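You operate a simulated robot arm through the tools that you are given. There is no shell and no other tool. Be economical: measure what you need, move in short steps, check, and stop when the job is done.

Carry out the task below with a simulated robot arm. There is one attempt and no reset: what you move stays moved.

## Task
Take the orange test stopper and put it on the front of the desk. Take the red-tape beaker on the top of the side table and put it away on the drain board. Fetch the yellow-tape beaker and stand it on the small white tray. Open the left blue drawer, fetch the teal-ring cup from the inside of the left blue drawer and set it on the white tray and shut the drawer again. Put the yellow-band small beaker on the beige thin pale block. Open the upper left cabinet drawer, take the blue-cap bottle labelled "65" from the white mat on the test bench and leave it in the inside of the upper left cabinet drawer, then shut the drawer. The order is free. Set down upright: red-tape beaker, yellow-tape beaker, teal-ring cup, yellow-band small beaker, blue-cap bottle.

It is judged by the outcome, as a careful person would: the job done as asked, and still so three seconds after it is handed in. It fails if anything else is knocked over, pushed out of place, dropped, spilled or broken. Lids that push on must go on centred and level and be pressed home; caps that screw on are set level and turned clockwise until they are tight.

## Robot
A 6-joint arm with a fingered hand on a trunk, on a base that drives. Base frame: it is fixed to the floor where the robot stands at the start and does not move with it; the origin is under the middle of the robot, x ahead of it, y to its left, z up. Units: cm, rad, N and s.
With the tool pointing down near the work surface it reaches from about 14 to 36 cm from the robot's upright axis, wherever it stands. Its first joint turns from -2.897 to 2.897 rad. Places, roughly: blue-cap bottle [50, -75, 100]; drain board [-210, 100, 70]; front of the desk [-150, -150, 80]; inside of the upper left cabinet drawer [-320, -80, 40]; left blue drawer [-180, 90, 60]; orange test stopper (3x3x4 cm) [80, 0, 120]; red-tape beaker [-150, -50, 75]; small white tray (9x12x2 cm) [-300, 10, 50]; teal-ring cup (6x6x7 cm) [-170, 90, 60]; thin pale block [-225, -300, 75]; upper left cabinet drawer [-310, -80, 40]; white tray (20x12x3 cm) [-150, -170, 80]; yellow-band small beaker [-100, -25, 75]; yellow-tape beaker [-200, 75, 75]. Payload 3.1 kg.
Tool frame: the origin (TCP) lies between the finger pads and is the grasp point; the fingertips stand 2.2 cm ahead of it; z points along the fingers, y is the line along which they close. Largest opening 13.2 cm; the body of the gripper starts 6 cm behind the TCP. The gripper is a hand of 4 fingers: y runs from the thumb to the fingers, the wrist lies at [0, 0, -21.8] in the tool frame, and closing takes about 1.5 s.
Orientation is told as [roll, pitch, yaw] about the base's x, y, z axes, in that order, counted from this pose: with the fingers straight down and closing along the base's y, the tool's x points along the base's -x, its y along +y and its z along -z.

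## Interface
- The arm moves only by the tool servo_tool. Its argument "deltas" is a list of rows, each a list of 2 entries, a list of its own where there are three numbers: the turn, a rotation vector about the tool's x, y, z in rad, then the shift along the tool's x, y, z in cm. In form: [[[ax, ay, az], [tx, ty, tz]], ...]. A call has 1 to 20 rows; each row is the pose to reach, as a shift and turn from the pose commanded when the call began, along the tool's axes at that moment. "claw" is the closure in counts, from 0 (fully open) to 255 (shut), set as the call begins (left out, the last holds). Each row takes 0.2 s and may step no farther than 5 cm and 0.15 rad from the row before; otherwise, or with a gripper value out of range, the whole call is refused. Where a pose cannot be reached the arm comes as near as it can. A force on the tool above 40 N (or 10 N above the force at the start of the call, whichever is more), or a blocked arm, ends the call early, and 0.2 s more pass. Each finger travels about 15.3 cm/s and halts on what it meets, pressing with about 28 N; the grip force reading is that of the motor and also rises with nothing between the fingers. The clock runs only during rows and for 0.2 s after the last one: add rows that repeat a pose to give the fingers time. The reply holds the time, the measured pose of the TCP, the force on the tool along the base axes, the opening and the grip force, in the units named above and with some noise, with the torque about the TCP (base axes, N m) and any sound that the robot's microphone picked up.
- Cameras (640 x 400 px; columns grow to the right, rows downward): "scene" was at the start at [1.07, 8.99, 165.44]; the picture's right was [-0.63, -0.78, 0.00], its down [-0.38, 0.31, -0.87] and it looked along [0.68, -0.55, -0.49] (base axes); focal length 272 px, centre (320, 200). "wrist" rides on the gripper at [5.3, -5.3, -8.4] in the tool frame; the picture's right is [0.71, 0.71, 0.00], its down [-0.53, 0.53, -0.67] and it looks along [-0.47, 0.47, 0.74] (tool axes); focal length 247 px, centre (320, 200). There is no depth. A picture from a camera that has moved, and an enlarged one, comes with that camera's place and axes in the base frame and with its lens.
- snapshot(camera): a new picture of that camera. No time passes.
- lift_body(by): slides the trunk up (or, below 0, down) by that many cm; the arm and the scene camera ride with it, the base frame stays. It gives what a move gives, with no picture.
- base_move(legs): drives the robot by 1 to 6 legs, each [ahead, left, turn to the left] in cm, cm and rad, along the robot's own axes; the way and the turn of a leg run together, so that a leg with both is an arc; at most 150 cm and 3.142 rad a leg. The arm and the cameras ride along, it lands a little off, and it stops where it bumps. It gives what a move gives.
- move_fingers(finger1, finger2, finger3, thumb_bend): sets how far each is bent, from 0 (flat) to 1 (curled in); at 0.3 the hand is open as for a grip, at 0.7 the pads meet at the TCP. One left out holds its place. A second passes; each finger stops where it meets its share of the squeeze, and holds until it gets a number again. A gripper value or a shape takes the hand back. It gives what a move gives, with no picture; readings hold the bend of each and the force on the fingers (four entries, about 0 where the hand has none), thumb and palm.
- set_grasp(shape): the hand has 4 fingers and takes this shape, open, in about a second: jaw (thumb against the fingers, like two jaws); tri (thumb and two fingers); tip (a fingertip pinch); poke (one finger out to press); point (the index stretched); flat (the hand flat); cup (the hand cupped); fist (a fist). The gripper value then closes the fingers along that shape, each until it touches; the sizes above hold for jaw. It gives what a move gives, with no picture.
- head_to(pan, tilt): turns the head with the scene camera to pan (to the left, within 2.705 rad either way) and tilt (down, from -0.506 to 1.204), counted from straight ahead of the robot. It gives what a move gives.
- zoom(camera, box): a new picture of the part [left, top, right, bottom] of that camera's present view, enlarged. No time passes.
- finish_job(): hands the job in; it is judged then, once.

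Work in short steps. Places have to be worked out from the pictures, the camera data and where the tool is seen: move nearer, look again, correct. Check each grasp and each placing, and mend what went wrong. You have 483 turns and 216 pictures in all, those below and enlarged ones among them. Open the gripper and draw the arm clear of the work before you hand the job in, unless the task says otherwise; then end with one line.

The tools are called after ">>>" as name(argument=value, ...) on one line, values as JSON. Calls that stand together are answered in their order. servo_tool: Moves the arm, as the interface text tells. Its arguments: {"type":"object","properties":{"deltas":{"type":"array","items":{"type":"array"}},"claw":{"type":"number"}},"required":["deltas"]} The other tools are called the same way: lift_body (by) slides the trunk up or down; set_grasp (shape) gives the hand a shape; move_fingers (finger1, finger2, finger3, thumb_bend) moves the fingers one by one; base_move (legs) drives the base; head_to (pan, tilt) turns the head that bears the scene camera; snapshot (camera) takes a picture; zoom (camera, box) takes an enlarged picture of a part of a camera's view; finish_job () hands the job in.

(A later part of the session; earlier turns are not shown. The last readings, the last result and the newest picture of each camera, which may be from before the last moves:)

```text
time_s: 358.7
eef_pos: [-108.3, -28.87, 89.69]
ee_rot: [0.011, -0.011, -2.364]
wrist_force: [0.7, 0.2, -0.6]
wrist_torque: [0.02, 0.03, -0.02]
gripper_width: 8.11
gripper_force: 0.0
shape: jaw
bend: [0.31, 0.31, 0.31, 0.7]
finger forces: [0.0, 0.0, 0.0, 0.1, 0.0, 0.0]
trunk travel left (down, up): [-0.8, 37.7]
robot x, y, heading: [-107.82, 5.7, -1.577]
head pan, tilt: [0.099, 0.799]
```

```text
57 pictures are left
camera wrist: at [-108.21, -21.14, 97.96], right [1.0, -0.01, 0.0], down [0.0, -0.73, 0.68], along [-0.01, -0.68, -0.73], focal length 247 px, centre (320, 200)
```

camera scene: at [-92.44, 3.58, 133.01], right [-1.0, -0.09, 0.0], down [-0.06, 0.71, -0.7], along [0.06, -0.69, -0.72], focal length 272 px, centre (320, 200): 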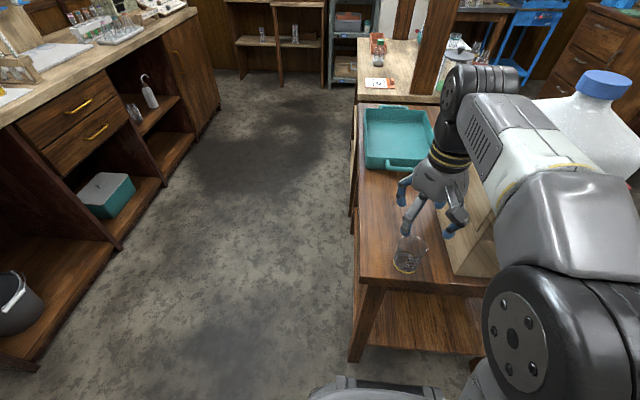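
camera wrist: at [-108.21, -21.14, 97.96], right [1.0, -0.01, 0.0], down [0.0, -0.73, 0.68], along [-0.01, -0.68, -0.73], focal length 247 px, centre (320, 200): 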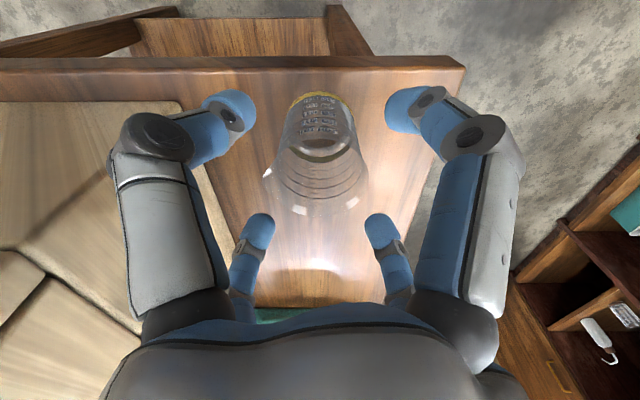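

Centred. Down and close.

>>> servo_tool(deltas=[[[0, 0, 0], [0, 0, 2]], [[0, 0, 0], [0, 0, 4]], [[0, 0, 0], [0, 0, 5.4]]])

>>> servo_tool(deltas=[[[0, 0, 0], [0, 0, 0]], [[0, 0, 0], [0, 0, 0]], [[0, 0, 0], [0, 0, 0]], [[0, 0, 0], [0, 0, 0]], [[0, 0, 0], [0, 0, 0]], [[0, 0, 0], [0, 0, 0]]], claw=255)

>>> servo_tool(deltas=[[[0, 0, 0], [0, 0, -3]], [[0, 0, 0], [0, 0, -6]], [[0, 0, 0], [0, 0, -10]], [[0, 0, 0], [0, 0, -14]], [[0, 0, 0], [1.5, 1, -17]]])

>>> snapshot(camera="wrist")

```text
time_s: 359.5
eef_pos: [-108.32, -28.95, 84.27]
ee_rot: [0.01, -0.014, -2.363]
wrist_force: [0.6, -0.5, 0.2]
wrist_torque: [-0.01, 0.0, -0.02]
gripper_width: 8.08
gripper_force: 0.0
shape: jaw
bend: [0.31, 0.31, 0.31, 0.7]
finger forces: [0.0, 0.1, 0.0, 0.1, 0.0, 0.1]
trunk travel left (down, up): [-0.8, 37.7]
robot x, y, heading: [-108.02, 6.25, -1.572]
head pan, tilt: [0.099, 0.799]
```

```text
time_s: 360.9
eef_pos: [-108.23, -29.1, 84.31]
ee_rot: [0.01, -0.012, -2.363]
wrist_force: [0.1, -0.4, 0.5]
wrist_torque: [0.01, 0.02, 0.02]
gripper_width: 4.03
gripper_force: 27.2
shape: jaw
bend: [0.78, 0.4, 0.4, 0.7]
finger forces: [24.6, 25.0, 25.0, 0.1, 25.0, 0.0]
trunk travel left (down, up): [-0.8, 37.7]
robot x, y, heading: [-108.27, 6.02, -1.581]
head pan, tilt: [0.099, 0.799]
```

```text
time_s: 362.1
eef_pos: [-106.64, -28.29, 101.33]
ee_rot: [0.008, -0.011, -2.363]
wrist_force: [-0.6, -0.4, -1.1]
wrist_torque: [-0.01, 0.0, 0.01]
gripper_width: 4.02
gripper_force: 28.0
shape: jaw
bend: [0.78, 0.4, 0.4, 0.7]
finger forces: [24.6, 26.0, 26.8, 0.0, 24.4, 0.1]
trunk travel left (down, up): [-0.8, 37.7]
robot x, y, heading: [-107.94, 5.85, -1.58]
head pan, tilt: [0.099, 0.799]
```

```text
56 pictures are left
camera wrist: at [-106.5, -20.63, 109.6], right [1.0, -0.01, 0.0], down [0.0, -0.73, 0.68], along [-0.01, -0.68, -0.73], focal length 247 px, centre (320, 200)
```

wrist: 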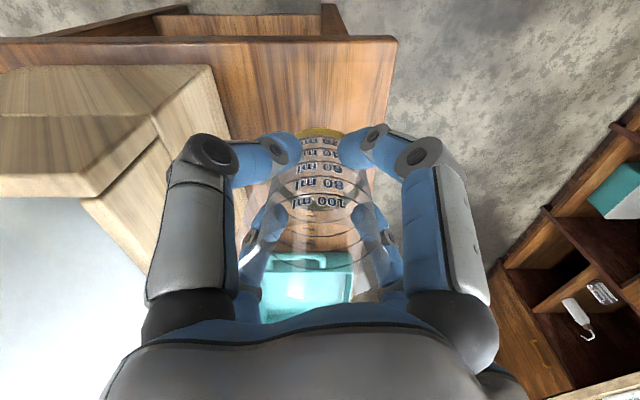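

Held. Drive to the aisle by the desk and look toward the thin pale block.

>>> base_move(legs=[[-8, 0, 0], [0, -105, 0], [140, 0, 0]])

>>> head_to(pan=-0.15, tilt=0.4)

>>> snapshot(camera="scene")

```text
time_s: 374.7
eef_pos: [-209.28, -160.6, 101.38]
ee_rot: [0.008, -0.011, -2.354]
wrist_force: [-0.3, 0.5, -0.6]
wrist_torque: [0.03, -0.02, 0.01]
gripper_width: 4.01
gripper_force: 28.5
shape: jaw
bend: [0.78, 0.4, 0.4, 0.7]
finger forces: [24.7, 26.1, 27.2, 0.0, 24.4, 0.1]
trunk travel left (down, up): [-0.8, 37.7]
robot x, y, heading: [-211.07, -126.46, -1.57]
head pan, tilt: [0.099, 0.799]
```

```text
time_s: 375.5
eef_pos: [-209.16, -160.65, 101.32]
ee_rot: [0.01, -0.011, -2.354]
wrist_force: [-0.4, -0.8, 0.2]
wrist_torque: [-0.01, 0.04, 0.0]
gripper_width: 4.01
gripper_force: 28.1
shape: jaw
bend: [0.78, 0.4, 0.4, 0.7]
finger forces: [24.6, 26.1, 27.2, 0.1, 24.5, 0.0]
trunk travel left (down, up): [-0.8, 37.7]
robot x, y, heading: [-210.93, -126.61, -1.572]
head pan, tilt: [-0.15, 0.4]
```

```text
55 pictures are left
camera scene: at [-197.62, -129.75, 136.51], right [-0.99, 0.15, 0.0], down [0.06, 0.39, -0.92], along [-0.14, -0.91, -0.39], focal length 272 px, centre (320, 200)
```

scene: 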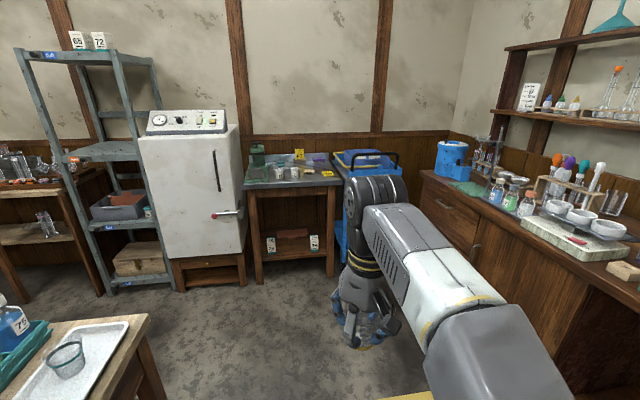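

>>> zoom(camera="scene", box=[235, 135, 355, 215])

```text
5.00 times, centred on (295, 175) of scene
camera zoom: at [-197.62, -129.75, 136.51], right [-0.99, 0.15, 0.0], down [0.06, 0.39, -0.92], along [-0.14, -0.91, -0.39], focal length 1361 px, centre (445, 325)
```

zoom: 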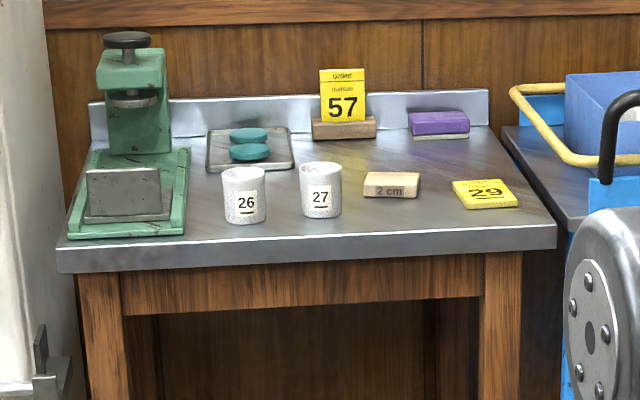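

The beige "2 cm" block is on the back table. I drive closer to measure.

>>> base_move(legs=[[85, -4, 0]])

>>> head_to(pan=0.0, tilt=0.6)

>>> snapshot(camera="scene")

```text
time_s: 380.1
eef_pos: [-213.38, -246.97, 101.27]
ee_rot: [0.008, -0.013, -2.356]
wrist_force: [-0.4, 0.6, -0.5]
wrist_torque: [0.03, 0.0, -0.03]
gripper_width: 3.99
gripper_force: 28.1
shape: jaw
bend: [0.78, 0.4, 0.4, 0.7]
finger forces: [24.7, 26.1, 27.1, 0.0, 24.4, 0.0]
trunk travel left (down, up): [-0.8, 37.7]
robot x, y, heading: [-214.6, -212.76, -1.572]
head pan, tilt: [-0.15, 0.4]
```

```text
time_s: 380.8
eef_pos: [-213.3, -246.89, 101.35]
ee_rot: [0.009, -0.011, -2.356]
wrist_force: [0.6, -0.1, -0.6]
wrist_torque: [0.02, -0.02, -0.04]
gripper_width: 3.98
gripper_force: 28.1
shape: jaw
bend: [0.78, 0.4, 0.4, 0.7]
finger forces: [24.6, 26.1, 27.1, 0.1, 24.4, 0.0]
trunk travel left (down, up): [-0.8, 37.7]
robot x, y, heading: [-214.72, -212.96, -1.57]
head pan, tilt: [0.0, 0.6]
```

```text
53 pictures are left
camera scene: at [-200.22, -215.75, 134.7], right [-1.0, 0.0, 0.0], down [0.0, 0.56, -0.83], along [0.0, -0.83, -0.56], focal length 272 px, centre (320, 200)
```

scene: 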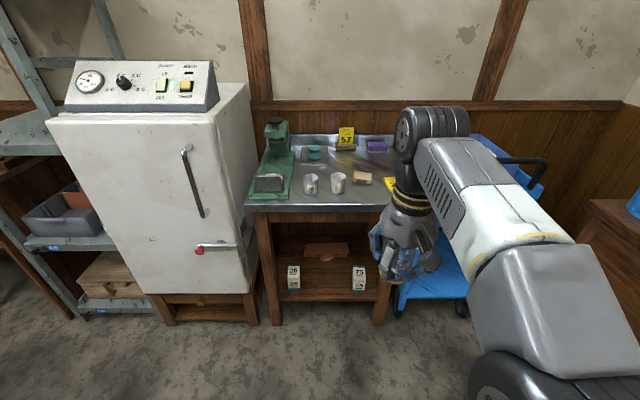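

Block top triangulated at about (−217,−310,81.6); table edge y≈−294. Drive in to y≈−265.

>>> base_move(legs=[[50, -3.5, 0]])

>>> head_to(pan=0.1, tilt=0.85)

>>> snapshot(camera="scene")

>>> snapshot(camera="wrist")

```text
time_s: 383.8
eef_pos: [-216.75, -296.48, 101.3]
ee_rot: [0.009, -0.011, -2.355]
wrist_force: [-0.1, 0.4, -0.4]
wrist_torque: [0.02, -0.02, -0.01]
gripper_width: 3.97
gripper_force: 28.0
shape: jaw
bend: [0.78, 0.4, 0.4, 0.7]
finger forces: [24.6, 26.0, 27.1, 0.0, 24.4, 0.1]
trunk travel left (down, up): [-0.8, 37.7]
robot x, y, heading: [-218.11, -262.11, -1.572]
head pan, tilt: [0.0, 0.6]
```

```text
time_s: 384.5
eef_pos: [-216.78, -296.26, 101.34]
ee_rot: [0.008, -0.013, -2.354]
wrist_force: [0.2, -0.3, -0.7]
wrist_torque: [-0.04, 0.02, 0.01]
gripper_width: 3.97
gripper_force: 28.1
shape: jaw
bend: [0.78, 0.4, 0.4, 0.7]
finger forces: [24.6, 26.1, 27.2, 0.0, 24.3, 0.0]
trunk travel left (down, up): [-0.8, 37.7]
robot x, y, heading: [-218.24, -262.35, -1.567]
head pan, tilt: [0.099, 0.85]
```

```text
52 pictures are left
camera scene: at [-202.97, -264.09, 132.61], right [-0.99, -0.1, 0.0], down [-0.07, 0.75, -0.66], along [0.07, -0.66, -0.75], focal length 272 px, centre (320, 200)
```

scene: 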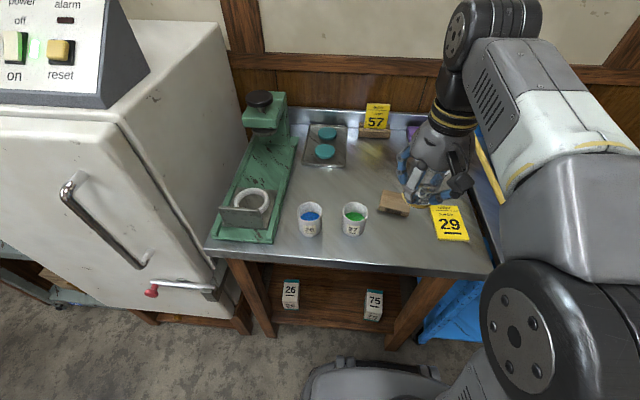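

```text
51 pictures are left
camera wrist: at [-216.8, -288.72, 109.55], right [1.0, 0.0, 0.0], down [0.0, -0.73, 0.68], along [0.0, -0.68, -0.73], focal length 247 px, centre (320, 200)
```

wrist: 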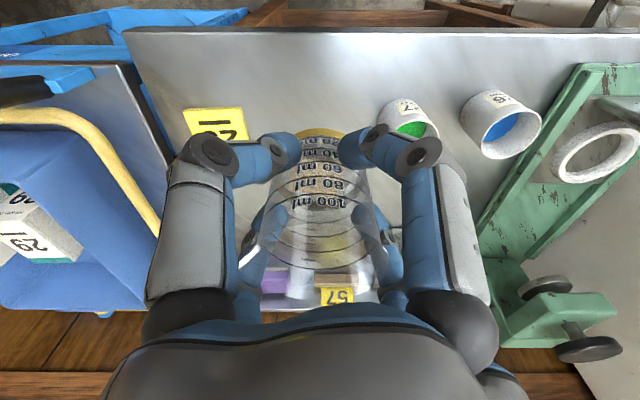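

>>> zoom(camera="scene", box=[320, 150, 480, 260])

```text
3.64 times, centred on (400, 205) of scene
camera zoom: at [-202.97, -264.09, 132.61], right [-0.99, -0.1, 0.0], down [-0.07, 0.75, -0.66], along [0.07, -0.66, -0.75], focal length 990 px, centre (29, 182)
```

zoom: 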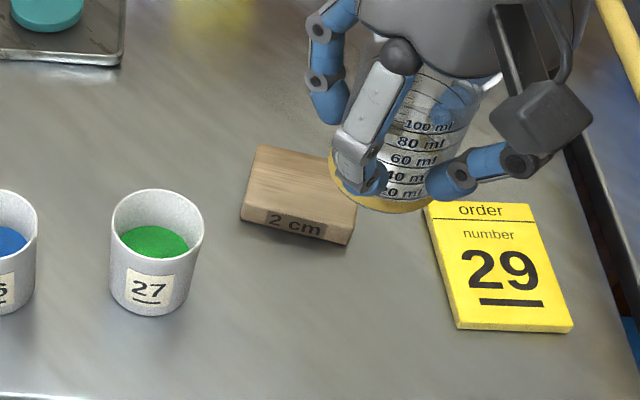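

Block centre ≈(−217,−310.6), top z≈81.6. Drive 3 cm more, then extend the arm at z≈94.

>>> base_move(legs=[[3, 0, 0]])

>>> servo_tool(deltas=[[[0, 0, 0], [-1.5, 1.5, 2]], [[0, 0, 0], [-3.2, 3.2, 4]], [[0, 0, 0], [-5, 5, 6]], [[0, 0, 0], [-6.8, 6.8, 7]]])

```text
time_s: 385.4
eef_pos: [-216.67, -299.41, 101.27]
ee_rot: [0.01, -0.01, -2.353]
wrist_force: [-0.5, -0.1, -0.1]
wrist_torque: [0.04, 0.0, -0.01]
gripper_width: 4.0
gripper_force: 27.8
shape: jaw
bend: [0.78, 0.4, 0.4, 0.7]
finger forces: [24.7, 26.0, 27.3, 0.1, 24.4, 0.1]
trunk travel left (down, up): [-0.8, 37.7]
robot x, y, heading: [-218.55, -264.98, -1.568]
head pan, tilt: [0.099, 0.85]
```

```text
time_s: 386.4
eef_pos: [-216.89, -309.08, 94.48]
ee_rot: [0.008, -0.014, -2.356]
wrist_force: [-0.1, 0.7, 0.2]
wrist_torque: [0.02, 0.06, 0.04]
gripper_width: 4.02
gripper_force: 28.1
shape: jaw
bend: [0.78, 0.4, 0.4, 0.7]
finger forces: [24.5, 26.0, 28.5, 0.0, 24.1, 0.0]
trunk travel left (down, up): [-0.8, 37.7]
robot x, y, heading: [-218.28, -264.76, -1.566]
head pan, tilt: [0.099, 0.85]
```

>>> servo_tool(deltas=[[[0, 0, 0], [-0.6, 0.5, 1.5]], [[0, 0, 0], [-1.1, 1.0, 3]], [[0, 0, 0], [-1.1, 1.0, 4]]])

>>> zoom(camera="scene", box=[320, 150, 480, 260])

>>> snapshot(camera="wrist")

```text
time_s: 387.2
eef_pos: [-216.84, -310.67, 90.41]
ee_rot: [0.011, -0.014, -2.355]
wrist_force: [0.3, -0.4, -1.2]
wrist_torque: [0.03, 0.03, 0.02]
gripper_width: 3.99
gripper_force: 27.6
shape: jaw
bend: [0.78, 0.4, 0.39, 0.7]
finger forces: [24.3, 25.7, 29.3, 0.0, 23.8, 0.1]
trunk travel left (down, up): [-0.8, 37.7]
robot x, y, heading: [-218.57, -265.17, -1.568]
head pan, tilt: [0.099, 0.85]
```

```text
3.64 times, centred on (400, 205) of scene
camera zoom: at [-202.97, -267.09, 132.61], right [-1.0, -0.1, 0.0], down [-0.07, 0.75, -0.66], along [0.07, -0.66, -0.75], focal length 990 px, centre (29, 182)
```

zoom: 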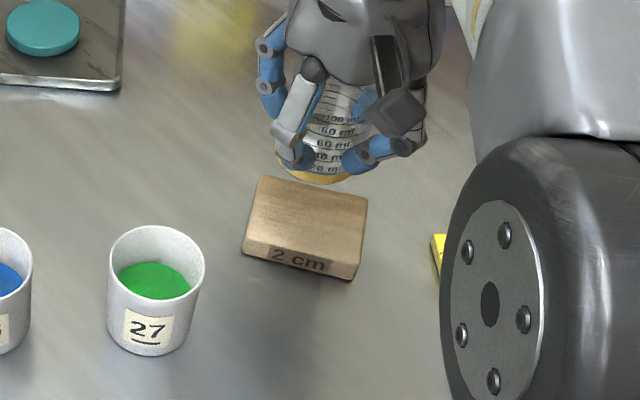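

```text
48 pictures are left
camera wrist: at [-216.93, -303.01, 98.62], right [1.0, 0.0, 0.0], down [0.0, -0.73, 0.68], along [0.0, -0.68, -0.73], focal length 247 px, centre (320, 200)
```

wrist: 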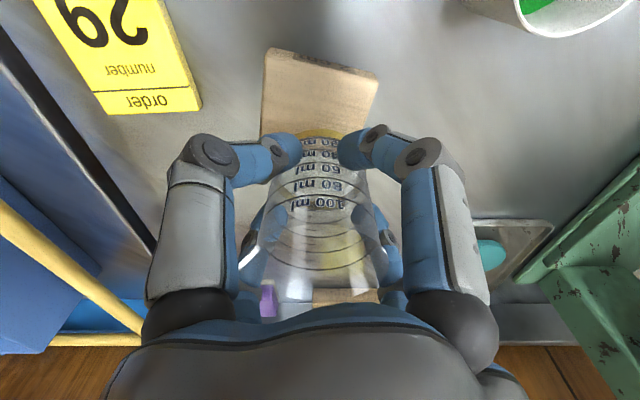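

Alignment confirmed within 0.5 cm. Descend toward contact (expected TCP ≈86.6).

>>> servo_tool(deltas=[[[0, 0, 0], [0.1, -0.3, 1]], [[0, 0, 0], [0.1, -0.3, 2]], [[0, 0, 0], [0.1, -0.3, 2.6]]])

>>> zoom(camera="scene", box=[340, 150, 440, 230])

```text
time_s: 388.0
eef_pos: [-217.02, -310.33, 87.76]
ee_rot: [0.009, -0.013, -2.353]
wrist_force: [1.0, 0.6, -0.8]
wrist_torque: [0.01, 0.01, 0.0]
gripper_width: 4.0
gripper_force: 28.2
shape: jaw
bend: [0.78, 0.4, 0.39, 0.7]
finger forces: [24.3, 25.9, 29.6, 0.1, 23.7, 0.0]
trunk travel left (down, up): [-0.8, 37.7]
robot x, y, heading: [-218.75, -265.14, -1.569]
head pan, tilt: [0.099, 0.85]
```

```text
5.00 times, centred on (390, 190) of scene
camera zoom: at [-202.97, -267.09, 132.61], right [-1.0, -0.1, 0.0], down [-0.07, 0.75, -0.66], along [0.07, -0.66, -0.75], focal length 1361 px, centre (-30, 250)
```

zoom: 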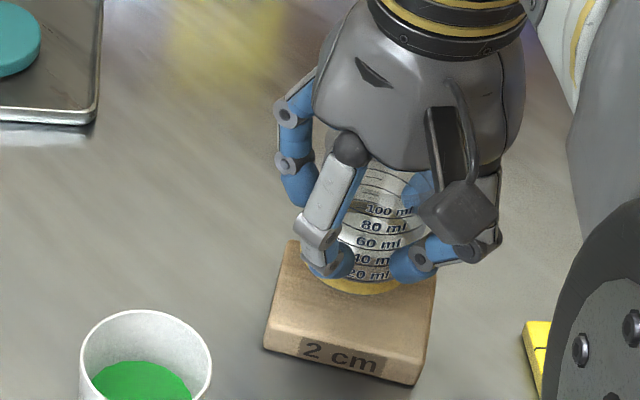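

Small shift of +0.4 x, +0.3 y, then slow descent.

>>> servo_tool(deltas=[[[0, 0, 0], [0.5, 0.07, 0.4]], [[0, 0, 0], [0.5, 0.07, 0.8]], [[0, 0, 0], [0.5, 0.07, 1.1]], [[0, 0, 0], [0.5, 0.07, 1.4]]])

```text
time_s: 389.0
eef_pos: [-216.62, -310.13, 86.39]
ee_rot: [0.009, -0.012, -2.355]
wrist_force: [0.0, -0.4, -0.6]
wrist_torque: [0.0, 0.03, -0.03]
gripper_width: 3.96
gripper_force: 27.9
shape: jaw
bend: [0.78, 0.4, 0.39, 0.7]
finger forces: [24.3, 25.8, 29.6, 0.0, 23.7, 0.1]
trunk travel left (down, up): [-0.8, 37.7]
robot x, y, heading: [-218.27, -265.29, -1.571]
head pan, tilt: [0.099, 0.85]
```

>>> servo_tool(deltas=[[[0, 0, 0], [0, 0, 0.3]], [[0, 0, 0], [0, 0, 0.6]], [[0, 0, 0], [0, 0, 0.9]]])

>>> zoom(camera="scene", box=[340, 150, 440, 230])

```text
time_s: 389.9
eef_pos: [-216.51, -310.17, 86.17]
ee_rot: [0.022, -0.024, -2.356]
wrist_force: [0.1, 4.4, 20.1]
wrist_torque: [-0.05, 0.09, -0.02]
gripper_width: 4.08
gripper_force: 27.8
shape: jaw
bend: [0.79, 0.4, 0.39, 0.69]
finger forces: [28.7, 28.6, 29.9, 0.0, 29.3, 0.1]
trunk travel left (down, up): [-0.8, 37.7]
robot x, y, heading: [-218.39, -264.92, -1.566]
head pan, tilt: [0.099, 0.85]
stopped in row 3: the force on the tool passed its limit at 42 N (the readings are from after the stop); the commanded pose is now the measured one
```

```text
5.00 times, centred on (390, 190) of scene
camera zoom: at [-202.98, -266.8, 132.61], right [-1.0, -0.1, 0.0], down [-0.07, 0.75, -0.66], along [0.07, -0.66, -0.75], focal length 1361 px, centre (-30, 250)
```

zoom: 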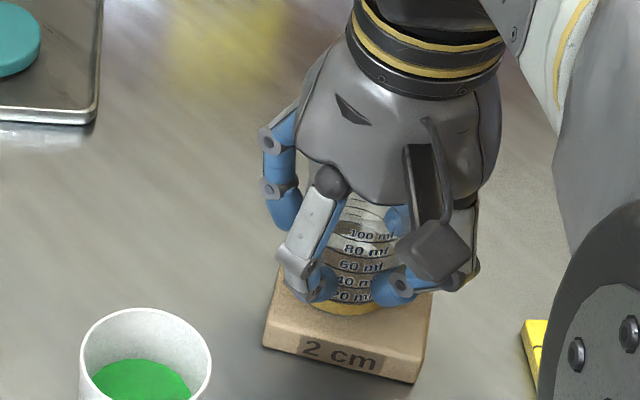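

Contact, but the beaker seems ~0.5 cm too far back on the block. I lift 1 cm, shift +0.6 y, and set down again.

>>> servo_tool(deltas=[[[0, 0, 0], [0, 0, -0.8]], [[-0.013, 0.013, 0], [0.35, -0.45, -1]], [[-0.013, 0.013, 0], [0.35, -0.45, -1]]])

>>> servo_tool(deltas=[[[0, 0, 0], [0, 0, 0.4]], [[0, 0, 0], [0, 0, 0.7]], [[0, 0, 0], [0, 0, 0.9]]])

>>> zoom(camera="scene", box=[340, 150, 440, 230])

```text
time_s: 390.6
eef_pos: [-216.68, -309.66, 86.83]
ee_rot: [0.03, -0.005, -2.356]
wrist_force: [0.6, 0.9, 0.1]
wrist_torque: [0.03, 0.02, -0.02]
gripper_width: 4.06
gripper_force: 27.8
shape: jaw
bend: [0.79, 0.4, 0.39, 0.69]
finger forces: [26.2, 28.6, 29.2, 0.0, 25.8, 0.1]
trunk travel left (down, up): [-0.8, 37.7]
robot x, y, heading: [-218.81, -265.31, -1.57]
head pan, tilt: [0.099, 0.85]
```

```text
time_s: 391.4
eef_pos: [-216.58, -309.58, 86.15]
ee_rot: [0.035, -0.013, -2.353]
wrist_force: [0.5, 0.1, 14.6]
wrist_torque: [-0.14, 0.28, -0.01]
gripper_width: 4.08
gripper_force: 27.6
shape: jaw
bend: [0.79, 0.4, 0.39, 0.69]
finger forces: [26.2, 29.3, 29.1, 0.0, 27.0, 0.1]
trunk travel left (down, up): [-0.8, 37.7]
robot x, y, heading: [-218.17, -265.21, -1.569]
head pan, tilt: [0.099, 0.85]
```

```text
5.00 times, centred on (390, 190) of scene
camera zoom: at [-202.96, -266.92, 132.62], right [-1.0, -0.1, 0.0], down [-0.07, 0.75, -0.66], along [0.07, -0.66, -0.75], focal length 1361 px, centre (-30, 250)
```

zoom: 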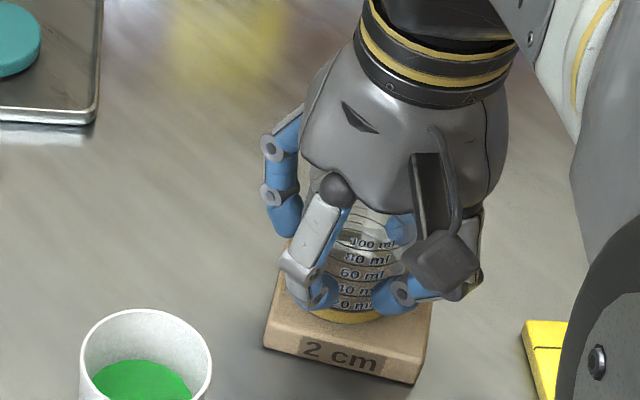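

Well centred now. Release gently and rise.

>>> servo_tool(deltas=[[[0, 0, 0], [0, 0, -0.15]], [[0, 0, 0], [0, 0, -0.15]], [[0, 0, 0], [0, 0, -0.15]], [[0, 0, 0], [0, 0, -0.15]], [[0, 0, 0], [0, 0, -0.15]], [[0, 0, 0], [0, 0, -0.15]]], claw=110)

>>> servo_tool(deltas=[[[0, 0, 0], [0, 0, -3]], [[0, 0, 0], [0, 0, -6]], [[0, 0, 0], [0.5, -0.5, -9]], [[0, 0, 0], [2, -2, -12]]])

>>> zoom(camera="scene", box=[320, 140, 480, 260])

```text
time_s: 392.9
eef_pos: [-216.63, -309.85, 86.0]
ee_rot: [0.031, -0.008, -2.354]
wrist_force: [-0.4, -0.4, -0.9]
wrist_torque: [-0.02, 0.0, 0.0]
gripper_width: 7.47
gripper_force: 0.0
shape: jaw
bend: [0.33, 0.33, 0.33, 0.7]
finger forces: [0.0, 0.0, 0.0, 0.0, 0.0, 0.0]
trunk travel left (down, up): [-0.8, 37.7]
robot x, y, heading: [-218.67, -265.4, -1.57]
head pan, tilt: [0.099, 0.85]
```

```text
time_s: 393.9
eef_pos: [-216.8, -306.55, 98.01]
ee_rot: [0.03, -0.006, -2.354]
wrist_force: [-0.4, 0.0, 0.0]
wrist_torque: [-0.01, 0.01, -0.01]
gripper_width: 7.47
gripper_force: 0.0
shape: jaw
bend: [0.33, 0.33, 0.33, 0.7]
finger forces: [0.0, 0.0, 0.1, 0.0, 0.1, 0.0]
trunk travel left (down, up): [-0.8, 37.7]
robot x, y, heading: [-218.44, -264.9, -1.573]
head pan, tilt: [0.099, 0.85]
```

```text
3.33 times, centred on (400, 200) of scene
camera zoom: at [-202.97, -267.04, 132.61], right [-1.0, -0.1, 0.0], down [-0.07, 0.75, -0.66], along [0.07, -0.66, -0.75], focal length 907 px, centre (53, 200)
```

zoom: 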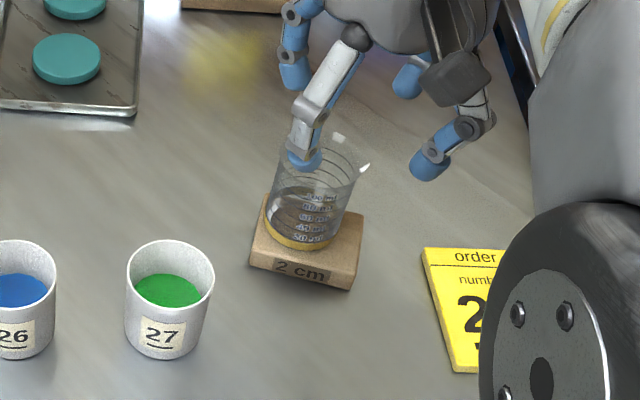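

The yellow-band small beaker stands on the block. Next, the cabinet: drive to face the upper-left drawer.

>>> base_move(legs=[[-150, 0, 0], [-25, 0, 0], [0, 0, -1.57]])

>>> head_to(pan=0.15, tilt=0.75)

>>> snapshot(camera="scene")

```text
time_s: 406.8
eef_pos: [-262.57, -87.37, 97.9]
ee_rot: [0.029, -0.005, 2.388]
wrist_force: [-0.9, -0.3, 0.0]
wrist_torque: [0.01, -0.01, -0.03]
gripper_width: 7.48
gripper_force: 0.1
shape: jaw
bend: [0.33, 0.33, 0.33, 0.7]
finger forces: [0.0, 0.0, 0.0, 0.0, 0.0, 0.1]
trunk travel left (down, up): [-0.8, 37.7]
robot x, y, heading: [-221.12, -84.32, -3.11]
head pan, tilt: [0.099, 0.85]
```

```text
time_s: 407.4
eef_pos: [-262.66, -87.54, 97.92]
ee_rot: [0.028, -0.007, 2.389]
wrist_force: [0.4, 1.4, -0.3]
wrist_torque: [0.02, 0.04, 0.01]
gripper_width: 7.47
gripper_force: 0.1
shape: jaw
bend: [0.33, 0.33, 0.33, 0.7]
finger forces: [0.0, 0.0, 0.0, 0.0, 0.0, 0.0]
trunk travel left (down, up): [-0.8, 37.7]
robot x, y, heading: [-221.28, -84.8, -3.116]
head pan, tilt: [0.15, 0.75]
```

```text
43 pictures are left
camera scene: at [-223.03, -100.59, 133.41], right [-0.18, 0.98, 0.0], down [0.67, 0.12, -0.73], along [-0.72, -0.13, -0.68], focal length 272 px, centre (320, 200)
```

scene: 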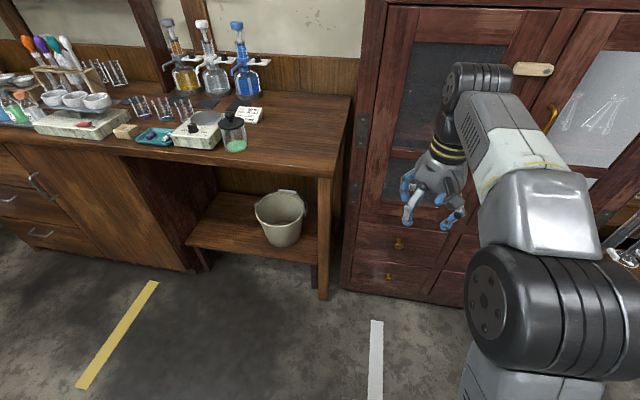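

>>> zoom(camera="scene", box=[340, 190, 480, 300])

```text
3.64 times, centred on (410, 245) of scene
camera zoom: at [-223.03, -100.59, 133.41], right [-0.18, 0.98, 0.0], down [0.67, 0.12, -0.73], along [-0.72, -0.13, -0.68], focal length 990 px, centre (-7, 36)
```

zoom: 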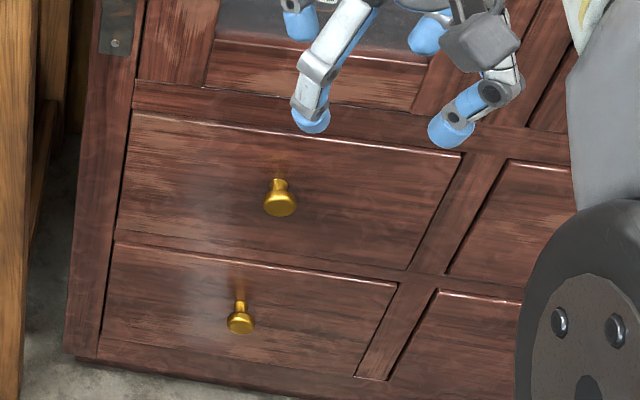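

Knob triangulated at about (−292.5,−82.2,49). I align yaw with the heading, lower, then tilt 34° forward—watching for reach flags.

>>> servo_tool(deltas=[[[0, 0, -0.13], [0, 0, 3]], [[0, 0, -0.26], [0, 0, 6]], [[0, 0, -0.39], [0, 0, 9]], [[0, 0, -0.52], [0, 0, 12]], [[0, 0, -0.65], [0, 0, 16]], [[0, 0, -0.78], [0, 0, 20]]])

>>> servo_tool(deltas=[[[-0.03, -0.12, 0], [-0.5, 0, 3]], [[-0.03, -0.24, 0], [-1, 0, 6]], [[-0.03, -0.36, 0], [-1.5, 0, 9]]])

```text
time_s: 408.8
eef_pos: [-263.19, -87.8, 78.12]
ee_rot: [0.017, -0.025, -3.114]
wrist_force: [0.3, 0.0, -1.1]
wrist_torque: [-0.01, 0.0, -0.01]
gripper_width: 7.45
gripper_force: 0.0
shape: jaw
bend: [0.33, 0.33, 0.33, 0.7]
finger forces: [0.0, 0.0, 0.1, 0.0, 0.0, 0.0]
trunk travel left (down, up): [-0.8, 37.7]
robot x, y, heading: [-221.26, -84.69, -3.116]
head pan, tilt: [0.15, 0.75]
```

```text
time_s: 409.6
eef_pos: [-264.77, -87.89, 69.06]
ee_rot: [0.048, -0.386, -3.128]
wrist_force: [-0.1, 0.1, -0.4]
wrist_torque: [-0.01, 0.03, 0.0]
gripper_width: 7.47
gripper_force: 0.1
shape: jaw
bend: [0.33, 0.33, 0.33, 0.7]
finger forces: [0.1, 0.0, 0.0, 0.0, 0.0, 0.0]
trunk travel left (down, up): [-0.8, 37.7]
robot x, y, heading: [-221.44, -84.56, -3.114]
head pan, tilt: [0.15, 0.75]
```

>>> servo_tool(deltas=[[[0.02, -0.07, 0], [0.9, 0, 4]], [[0.05, -0.14, 0], [1.8, 0, 8]], [[0.05, -0.2, 0], [2.66, 0, 12]]])

>>> move_fingers(finger1=0.3, finger2=0.45, finger3=1.0, thumb_bend=0.45)

>>> base_move(legs=[[15, -6.3, 0]])

>>> snapshot(camera="wrist")

>>> snapshot(camera="scene")

```text
time_s: 410.4
eef_pos: [-266.77, -88.61, 56.59]
ee_rot: [0.005, -0.586, -3.135]
wrist_force: [0.3, -0.3, -0.2]
wrist_torque: [-0.01, 0.0, 0.01]
gripper_width: 7.43
gripper_force: 0.0
shape: jaw
bend: [0.33, 0.33, 0.33, 0.7]
finger forces: [0.0, 0.1, 0.0, 0.0, 0.1, 0.1]
trunk travel left (down, up): [-0.8, 37.7]
robot x, y, heading: [-221.55, -84.53, -3.108]
head pan, tilt: [0.15, 0.75]
```

```text
time_s: 411.4
eef_pos: [-266.62, -88.65, 56.75]
ee_rot: [0.004, -0.586, -3.132]
wrist_force: [0.3, 0.0, -0.9]
wrist_torque: [0.04, 0.01, 0.03]
gripper_width: 7.18
gripper_force: 0.1
shape: fingers
bend: [0.3, 0.45, 1.0, 0.45]
finger forces: [0.0, 0.0, 0.1, 0.0, 0.1, 0.1]
trunk travel left (down, up): [-0.8, 37.7]
robot x, y, heading: [-220.99, -84.23, -3.11]
head pan, tilt: [0.15, 0.75]
```

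```text
time_s: 412.9
eef_pos: [-282.22, -82.69, 56.68]
ee_rot: [0.004, -0.584, -3.135]
wrist_force: [0.6, 0.3, 0.1]
wrist_torque: [-0.02, 0.0, -0.02]
gripper_width: 7.18
gripper_force: 0.0
shape: fingers
bend: [0.3, 0.45, 1.0, 0.45]
finger forces: [0.0, 0.0, 0.1, 0.0, 0.0, 0.0]
trunk travel left (down, up): [-0.8, 37.7]
robot x, y, heading: [-236.89, -78.59, -3.115]
head pan, tilt: [0.15, 0.75]
```

```text
41 pictures are left
camera wrist: at [-273.24, -77.22, 60.67], right [0.6, -0.7, -0.39], down [-0.07, -0.52, 0.85], along [-0.8, -0.48, -0.36], focal length 247 px, centre (320, 200)
```

wrist: 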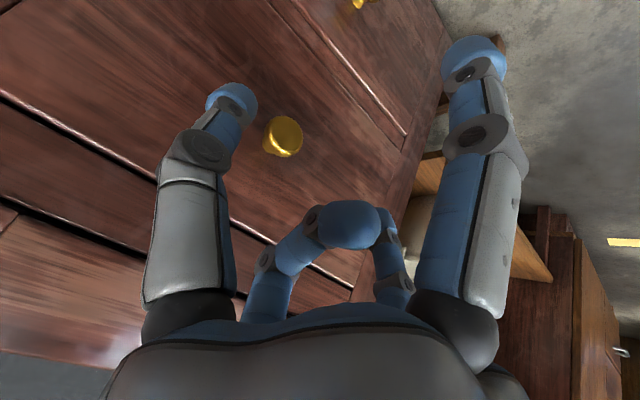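

```text
40 pictures are left
camera scene: at [-238.61, -94.65, 133.41], right [-0.18, 0.98, 0.0], down [0.67, 0.12, -0.73], along [-0.72, -0.13, -0.68], focal length 272 px, centre (320, 200)
```

scene: 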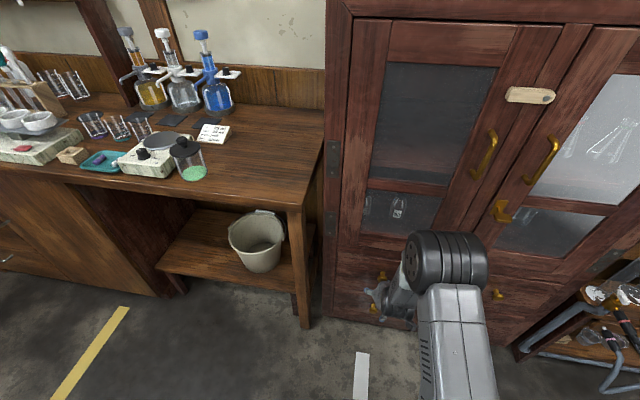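

Both cameras agree: knob head at (−292.5,−82.4,49.4). Lower 7.3 cm, then drive forward onto it.

>>> servo_tool(deltas=[[[0, 0, 0], [2, 0, 3]], [[0, 0, 0], [4, -0.3, 6.1]]])

>>> base_move(legs=[[8, 0, 0]])

>>> snapshot(camera="wrist")

```text
time_s: 413.5
eef_pos: [-282.26, -82.54, 49.3]
ee_rot: [0.004, -0.586, -3.135]
wrist_force: [1.3, 0.4, 0.2]
wrist_torque: [-0.02, 0.02, -0.01]
gripper_width: 7.19
gripper_force: 0.0
shape: fingers
bend: [0.3, 0.45, 1.0, 0.45]
finger forces: [0.0, 0.0, 0.1, 0.1, 0.2, 0.1]
trunk travel left (down, up): [-0.8, 37.7]
robot x, y, heading: [-236.57, -78.39, -3.11]
head pan, tilt: [0.15, 0.75]
```

```text
time_s: 414.5
eef_pos: [-290.15, -82.7, 49.37]
ee_rot: [0.002, -0.588, -3.136]
wrist_force: [1.3, -0.1, 0.8]
wrist_torque: [0.04, 0.0, 0.01]
gripper_width: 7.22
gripper_force: 1.1
shape: fingers
bend: [0.3, 0.45, 1.0, 0.45]
finger forces: [0.0, 0.0, 2.0, 0.0, 0.1, 0.1]
trunk travel left (down, up): [-0.8, 37.7]
robot x, y, heading: [-244.77, -78.53, -3.113]
head pan, tilt: [0.15, 0.75]
```

```text
39 pictures are left
camera wrist: at [-281.21, -77.33, 53.34], right [0.59, -0.7, -0.39], down [-0.06, -0.52, 0.85], along [-0.8, -0.48, -0.36], focal length 247 px, centre (320, 200)
```

wrist: 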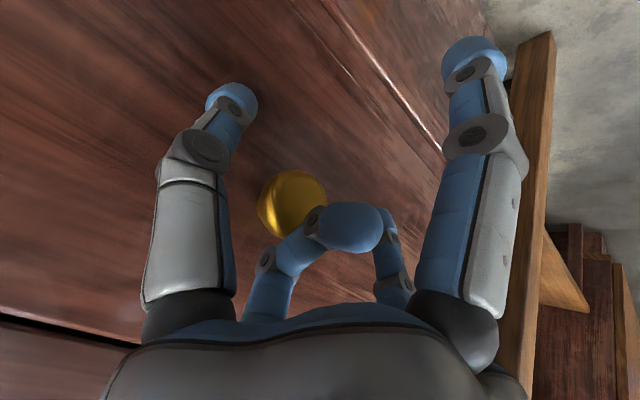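

>>> servo_tool(deltas=[[[0, 0, 0], [-0.2, -0.8, -0.3]]])

>>> move_fingers(finger2=0.8, thumb_bend=0.8)

>>> snapshot(camera="wrist")

```text
time_s: 414.9
eef_pos: [-290.11, -81.81, 49.67]
ee_rot: [0.004, -0.587, -3.134]
wrist_force: [0.6, 0.3, 0.0]
wrist_torque: [-0.01, 0.02, -0.03]
gripper_width: 7.19
gripper_force: 0.0
shape: fingers
bend: [0.3, 0.45, 1.0, 0.45]
finger forces: [0.0, 0.0, 0.0, 0.0, 0.0, 0.1]
trunk travel left (down, up): [-0.8, 37.7]
robot x, y, heading: [-244.88, -78.9, -3.116]
head pan, tilt: [0.15, 0.75]
```

```text
time_s: 415.9
eef_pos: [-290.17, -81.84, 49.59]
ee_rot: [0.004, -0.583, -3.136]
wrist_force: [1.6, 5.0, -11.3]
wrist_torque: [0.0, -0.15, -0.02]
gripper_width: 5.79
gripper_force: 12.2
shape: fingers
bend: [0.3, 0.64, 1.0, 0.67]
finger forces: [0.0, 8.0, 0.0, 0.0, 15.8, 0.1]
trunk travel left (down, up): [-0.8, 37.7]
robot x, y, heading: [-244.78, -78.46, -3.114]
head pan, tilt: [0.15, 0.75]
```

```text
38 pictures are left
camera wrist: at [-281.17, -76.5, 53.65], right [0.6, -0.7, -0.39], down [-0.07, -0.52, 0.85], along [-0.8, -0.48, -0.36], focal length 247 px, centre (320, 200)
```

wrist: 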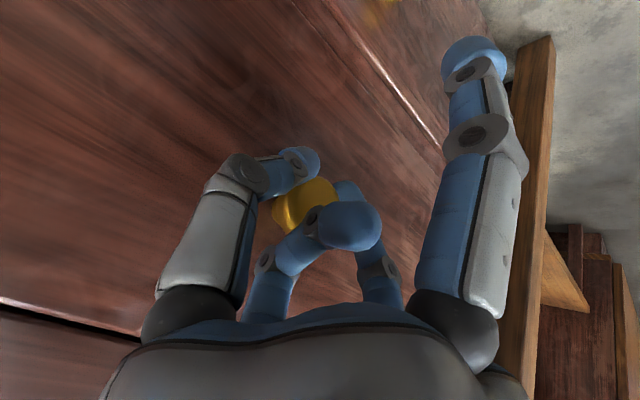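

Knob pinched. Pull 5 cm.

>>> base_move(legs=[[-5, 0, 0]])

>>> snapshot(camera="wrist")

```text
time_s: 416.9
eef_pos: [-285.18, -81.74, 49.67]
ee_rot: [0.003, -0.587, -3.134]
wrist_force: [-0.3, 1.5, -14.1]
wrist_torque: [-0.02, -0.08, 0.05]
gripper_width: 5.8
gripper_force: 12.1
shape: fingers
bend: [0.3, 0.63, 1.0, 0.67]
finger forces: [0.1, 9.8, 0.0, 0.0, 14.2, 0.1]
trunk travel left (down, up): [-0.8, 37.7]
robot x, y, heading: [-239.83, -78.8, -3.116]
head pan, tilt: [0.15, 0.75]
```

```text
37 pictures are left
camera wrist: at [-276.21, -76.41, 53.66], right [0.6, -0.7, -0.39], down [-0.07, -0.52, 0.85], along [-0.8, -0.48, -0.36], focal length 247 px, centre (320, 200)
```

wrist: 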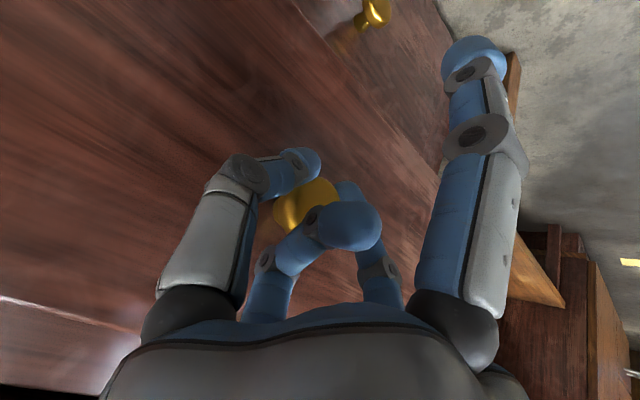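

Drawer moves. Pull 20 cm more.

>>> base_move(legs=[[-20, 0, 0]])

>>> move_fingers(finger2=0.45, thumb_bend=0.45)

>>> base_move(legs=[[-12, 0, 0]])

>>> snapshot(camera="scene")

```text
time_s: 418.4
eef_pos: [-265.22, -81.2, 49.58]
ee_rot: [0.003, -0.584, -3.135]
wrist_force: [-0.6, -8.8, -14.9]
wrist_torque: [0.0, -0.07, 0.14]
gripper_width: 5.74
gripper_force: 11.3
shape: fingers
bend: [0.3, 0.6, 1.0, 0.71]
finger forces: [0.1, 12.6, 0.0, 0.1, 9.9, 0.0]
trunk travel left (down, up): [-0.8, 37.7]
robot x, y, heading: [-219.94, -77.87, -3.11]
head pan, tilt: [0.15, 0.75]
```

```text
time_s: 419.4
eef_pos: [-265.2, -81.25, 49.8]
ee_rot: [0.004, -0.585, -3.135]
wrist_force: [0.3, -0.1, 0.1]
wrist_torque: [0.0, -0.02, 0.01]
gripper_width: 7.18
gripper_force: 0.2
shape: fingers
bend: [0.3, 0.45, 1.0, 0.45]
finger forces: [0.0, 0.0, 0.0, 0.0, 0.0, 0.1]
trunk travel left (down, up): [-0.8, 37.7]
robot x, y, heading: [-219.71, -78.08, -3.114]
head pan, tilt: [0.15, 0.75]
```

```text
time_s: 420.7
eef_pos: [-253.04, -80.81, 49.66]
ee_rot: [0.004, -0.587, -3.136]
wrist_force: [0.2, -0.5, 0.0]
wrist_torque: [0.0, 0.01, 0.0]
gripper_width: 7.21
gripper_force: 0.1
shape: fingers
bend: [0.3, 0.45, 1.0, 0.45]
finger forces: [0.0, 0.1, 0.0, 0.1, 0.0, 0.1]
trunk travel left (down, up): [-0.8, 37.7]
robot x, y, heading: [-207.44, -77.69, -3.116]
head pan, tilt: [0.15, 0.75]
```

```text
36 pictures are left
camera scene: at [-209.44, -93.87, 133.41], right [-0.17, 0.98, 0.0], down [0.67, 0.12, -0.73], along [-0.72, -0.13, -0.68], focal length 272 px, centre (320, 200)
```

scene: 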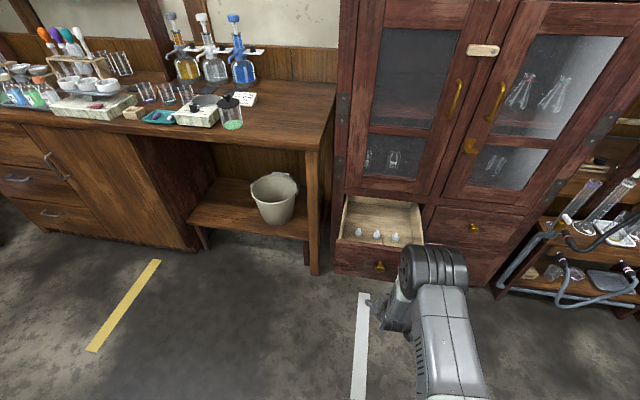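

>>> zoom(camera="scene", box=[320, 180, 450, 290])

```text
3.64 times, centred on (385, 235) of scene
camera zoom: at [-209.44, -93.87, 133.41], right [-0.17, 0.98, 0.0], down [0.67, 0.12, -0.73], along [-0.72, -0.13, -0.68], focal length 990 px, centre (84, 73)
```

zoom: 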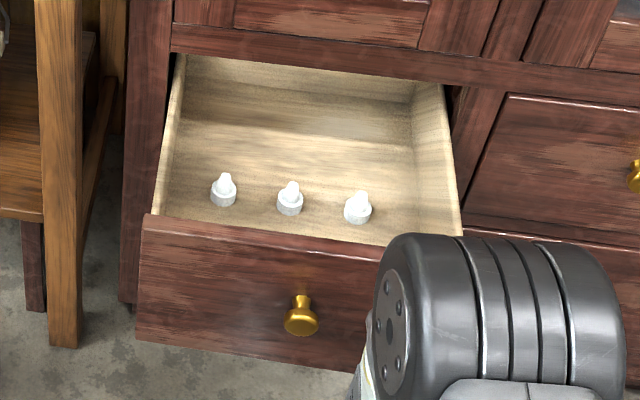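

Drawer open 25 cm; the floor near the front panel is hidden from here. I level the tool, raise it, and look in with the wrist camera.

>>> servo_tool(deltas=[[[0, 0.08, 0], [-2.3, 0, -3.5]], [[0, 0.18, 0], [-4.6, 0, -7]], [[0, 0.28, 0], [-6.9, 0, -10.5]], [[0, 0.38, 0], [-9.2, 0, -14]], [[0, 0.48, 0], [-11.5, 0, -17.5]], [[0, 0.587, 0], [-13.8, 0, -20.8]]])

>>> set_grasp(shape="jaw")

>>> base_move(legs=[[20, 0, 0]])

>>> snapshot(camera="wrist")

```text
time_s: 422.1
eef_pos: [-253.43, -80.69, 74.86]
ee_rot: [0.001, 0.002, -3.134]
wrist_force: [0.3, 0.1, 0.6]
wrist_torque: [0.0, 0.01, -0.01]
gripper_width: 7.2
gripper_force: 0.1
shape: fingers
bend: [0.3, 0.45, 1.0, 0.45]
finger forces: [0.1, 0.0, 0.0, 0.0, 0.0, 0.0]
out of reach, approached as far as the arm can: row 3
trunk travel left (down, up): [-0.8, 37.7]
robot x, y, heading: [-207.77, -77.8, -3.115]
head pan, tilt: [0.15, 0.75]
```

```text
time_s: 423.0
eef_pos: [-253.38, -80.78, 74.64]
ee_rot: [0.001, 0.002, -3.134]
wrist_force: [-1.1, 0.7, 1.0]
wrist_torque: [0.01, 0.0, -0.01]
gripper_width: 13.17
gripper_force: 0.0
shape: jaw
bend: [0.3, 0.3, 0.3, 0.3]
finger forces: [0.0, 0.1, 0.0, 0.0, 0.0, 0.0]
trunk travel left (down, up): [-0.8, 37.7]
robot x, y, heading: [-207.48, -77.76, -3.113]
head pan, tilt: [0.15, 0.75]
```

```text
time_s: 424.6
eef_pos: [-273.35, -81.41, 74.72]
ee_rot: [0.003, 0.001, -3.134]
wrist_force: [-0.9, 0.4, -0.5]
wrist_torque: [-0.02, 0.0, -0.01]
gripper_width: 13.16
gripper_force: 0.1
shape: jaw
bend: [0.3, 0.3, 0.3, 0.3]
finger forces: [0.0, 0.0, 0.0, 0.0, 0.0, 0.0]
trunk travel left (down, up): [-0.8, 37.7]
robot x, y, heading: [-227.66, -78.21, -3.118]
head pan, tilt: [0.15, 0.75]
```

```text
34 pictures are left
camera wrist: at [-268.04, -76.04, 83.11], right [0.71, -0.7, 0.0], down [-0.52, -0.53, 0.67], along [-0.47, -0.48, -0.74], focal length 247 px, centre (320, 200)
```

wrist: 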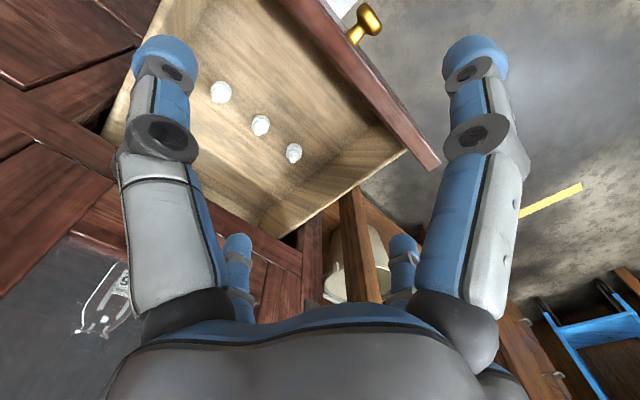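

Drawer interior is free between the front panel (x≈−271.5) and the three nozzles (x≈−289): target (−278.5,−82). Now fetch the bottle: raise the trunk, retract, and drive to the test bench.

>>> servo_tool(deltas=[[[0, 0, 0], [4, 0, -2]], [[0, 0, 0], [8, 0, -4]], [[0, 0, 0], [11, 0, -6]]])

>>> lift_body(by=32)

>>> base_move(legs=[[-17, 0, 0], [0, -95, 0], [-150, 0, 0], [-48, 0, 0], [0, 92, 0], [0, 0, 3.116]])

>>> head_to(pan=0.0, tilt=0.7)

>>> snapshot(camera="scene")

```text
time_s: 425.4
eef_pos: [-262.02, -81.24, 81.03]
ee_rot: [0.001, 0.002, -3.131]
wrist_force: [0.4, 0.1, 0.4]
wrist_torque: [0.02, -0.02, -0.03]
gripper_width: 13.18
gripper_force: 0.2
shape: jaw
bend: [0.3, 0.3, 0.3, 0.3]
finger forces: [0.0, 0.0, 0.0, 0.0, 0.0, 0.1]
trunk travel left (down, up): [-0.8, 37.7]
robot x, y, heading: [-227.41, -78.47, -3.112]
head pan, tilt: [0.15, 0.75]
```

```text
time_s: 428.6
eef_pos: [-262.16, -81.27, 112.97]
ee_rot: [0.001, 0.001, -3.133]
wrist_force: [0.7, -0.2, 0.2]
wrist_torque: [0.03, -0.01, -0.02]
gripper_width: 13.21
gripper_force: 0.0
shape: jaw
bend: [0.3, 0.3, 0.3, 0.3]
finger forces: [0.0, 0.0, 0.1, 0.1, 0.0, 0.1]
trunk travel left (down, up): [-32.8, 5.7]
robot x, y, heading: [-227.24, -78.2, -3.112]
head pan, tilt: [0.15, 0.75]
```

```text
time_s: 455.7
eef_pos: [19.0, -68.75, 113.07]
ee_rot: [0.002, 0.002, -0.025]
wrist_force: [0.7, -0.2, -0.2]
wrist_torque: [-0.02, 0.0, -0.01]
gripper_width: 13.2
gripper_force: 0.0
shape: jaw
bend: [0.3, 0.3, 0.3, 0.3]
finger forces: [0.1, 0.0, 0.1, 0.1, 0.0, 0.0]
trunk travel left (down, up): [-32.8, 5.7]
robot x, y, heading: [-15.29, -70.74, -0.006]
head pan, tilt: [0.15, 0.75]
```

```text
time_s: 456.4
eef_pos: [19.11, -68.86, 113.2]
ee_rot: [0.002, 0.001, -0.026]
wrist_force: [-0.5, 0.5, -0.3]
wrist_torque: [0.02, 0.02, 0.01]
gripper_width: 13.19
gripper_force: 0.0
shape: jaw
bend: [0.3, 0.3, 0.3, 0.3]
finger forces: [0.0, 0.0, 0.0, 0.0, 0.0, 0.0]
trunk travel left (down, up): [-32.8, 5.7]
robot x, y, heading: [-15.95, -70.49, -0.003]
head pan, tilt: [0.0, 0.7]
```

```text
33 pictures are left
camera scene: at [-12.98, -55.85, 165.83], right [-0.01, -1.0, 0.0], down [-0.64, 0.0, -0.76], along [0.76, -0.01, -0.64], focal length 272 px, centre (320, 200)
```

scene: 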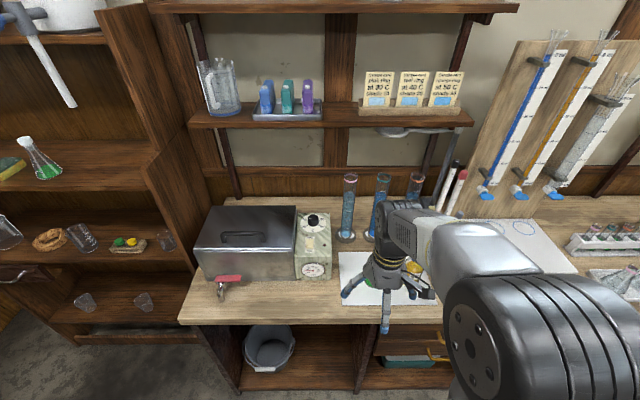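

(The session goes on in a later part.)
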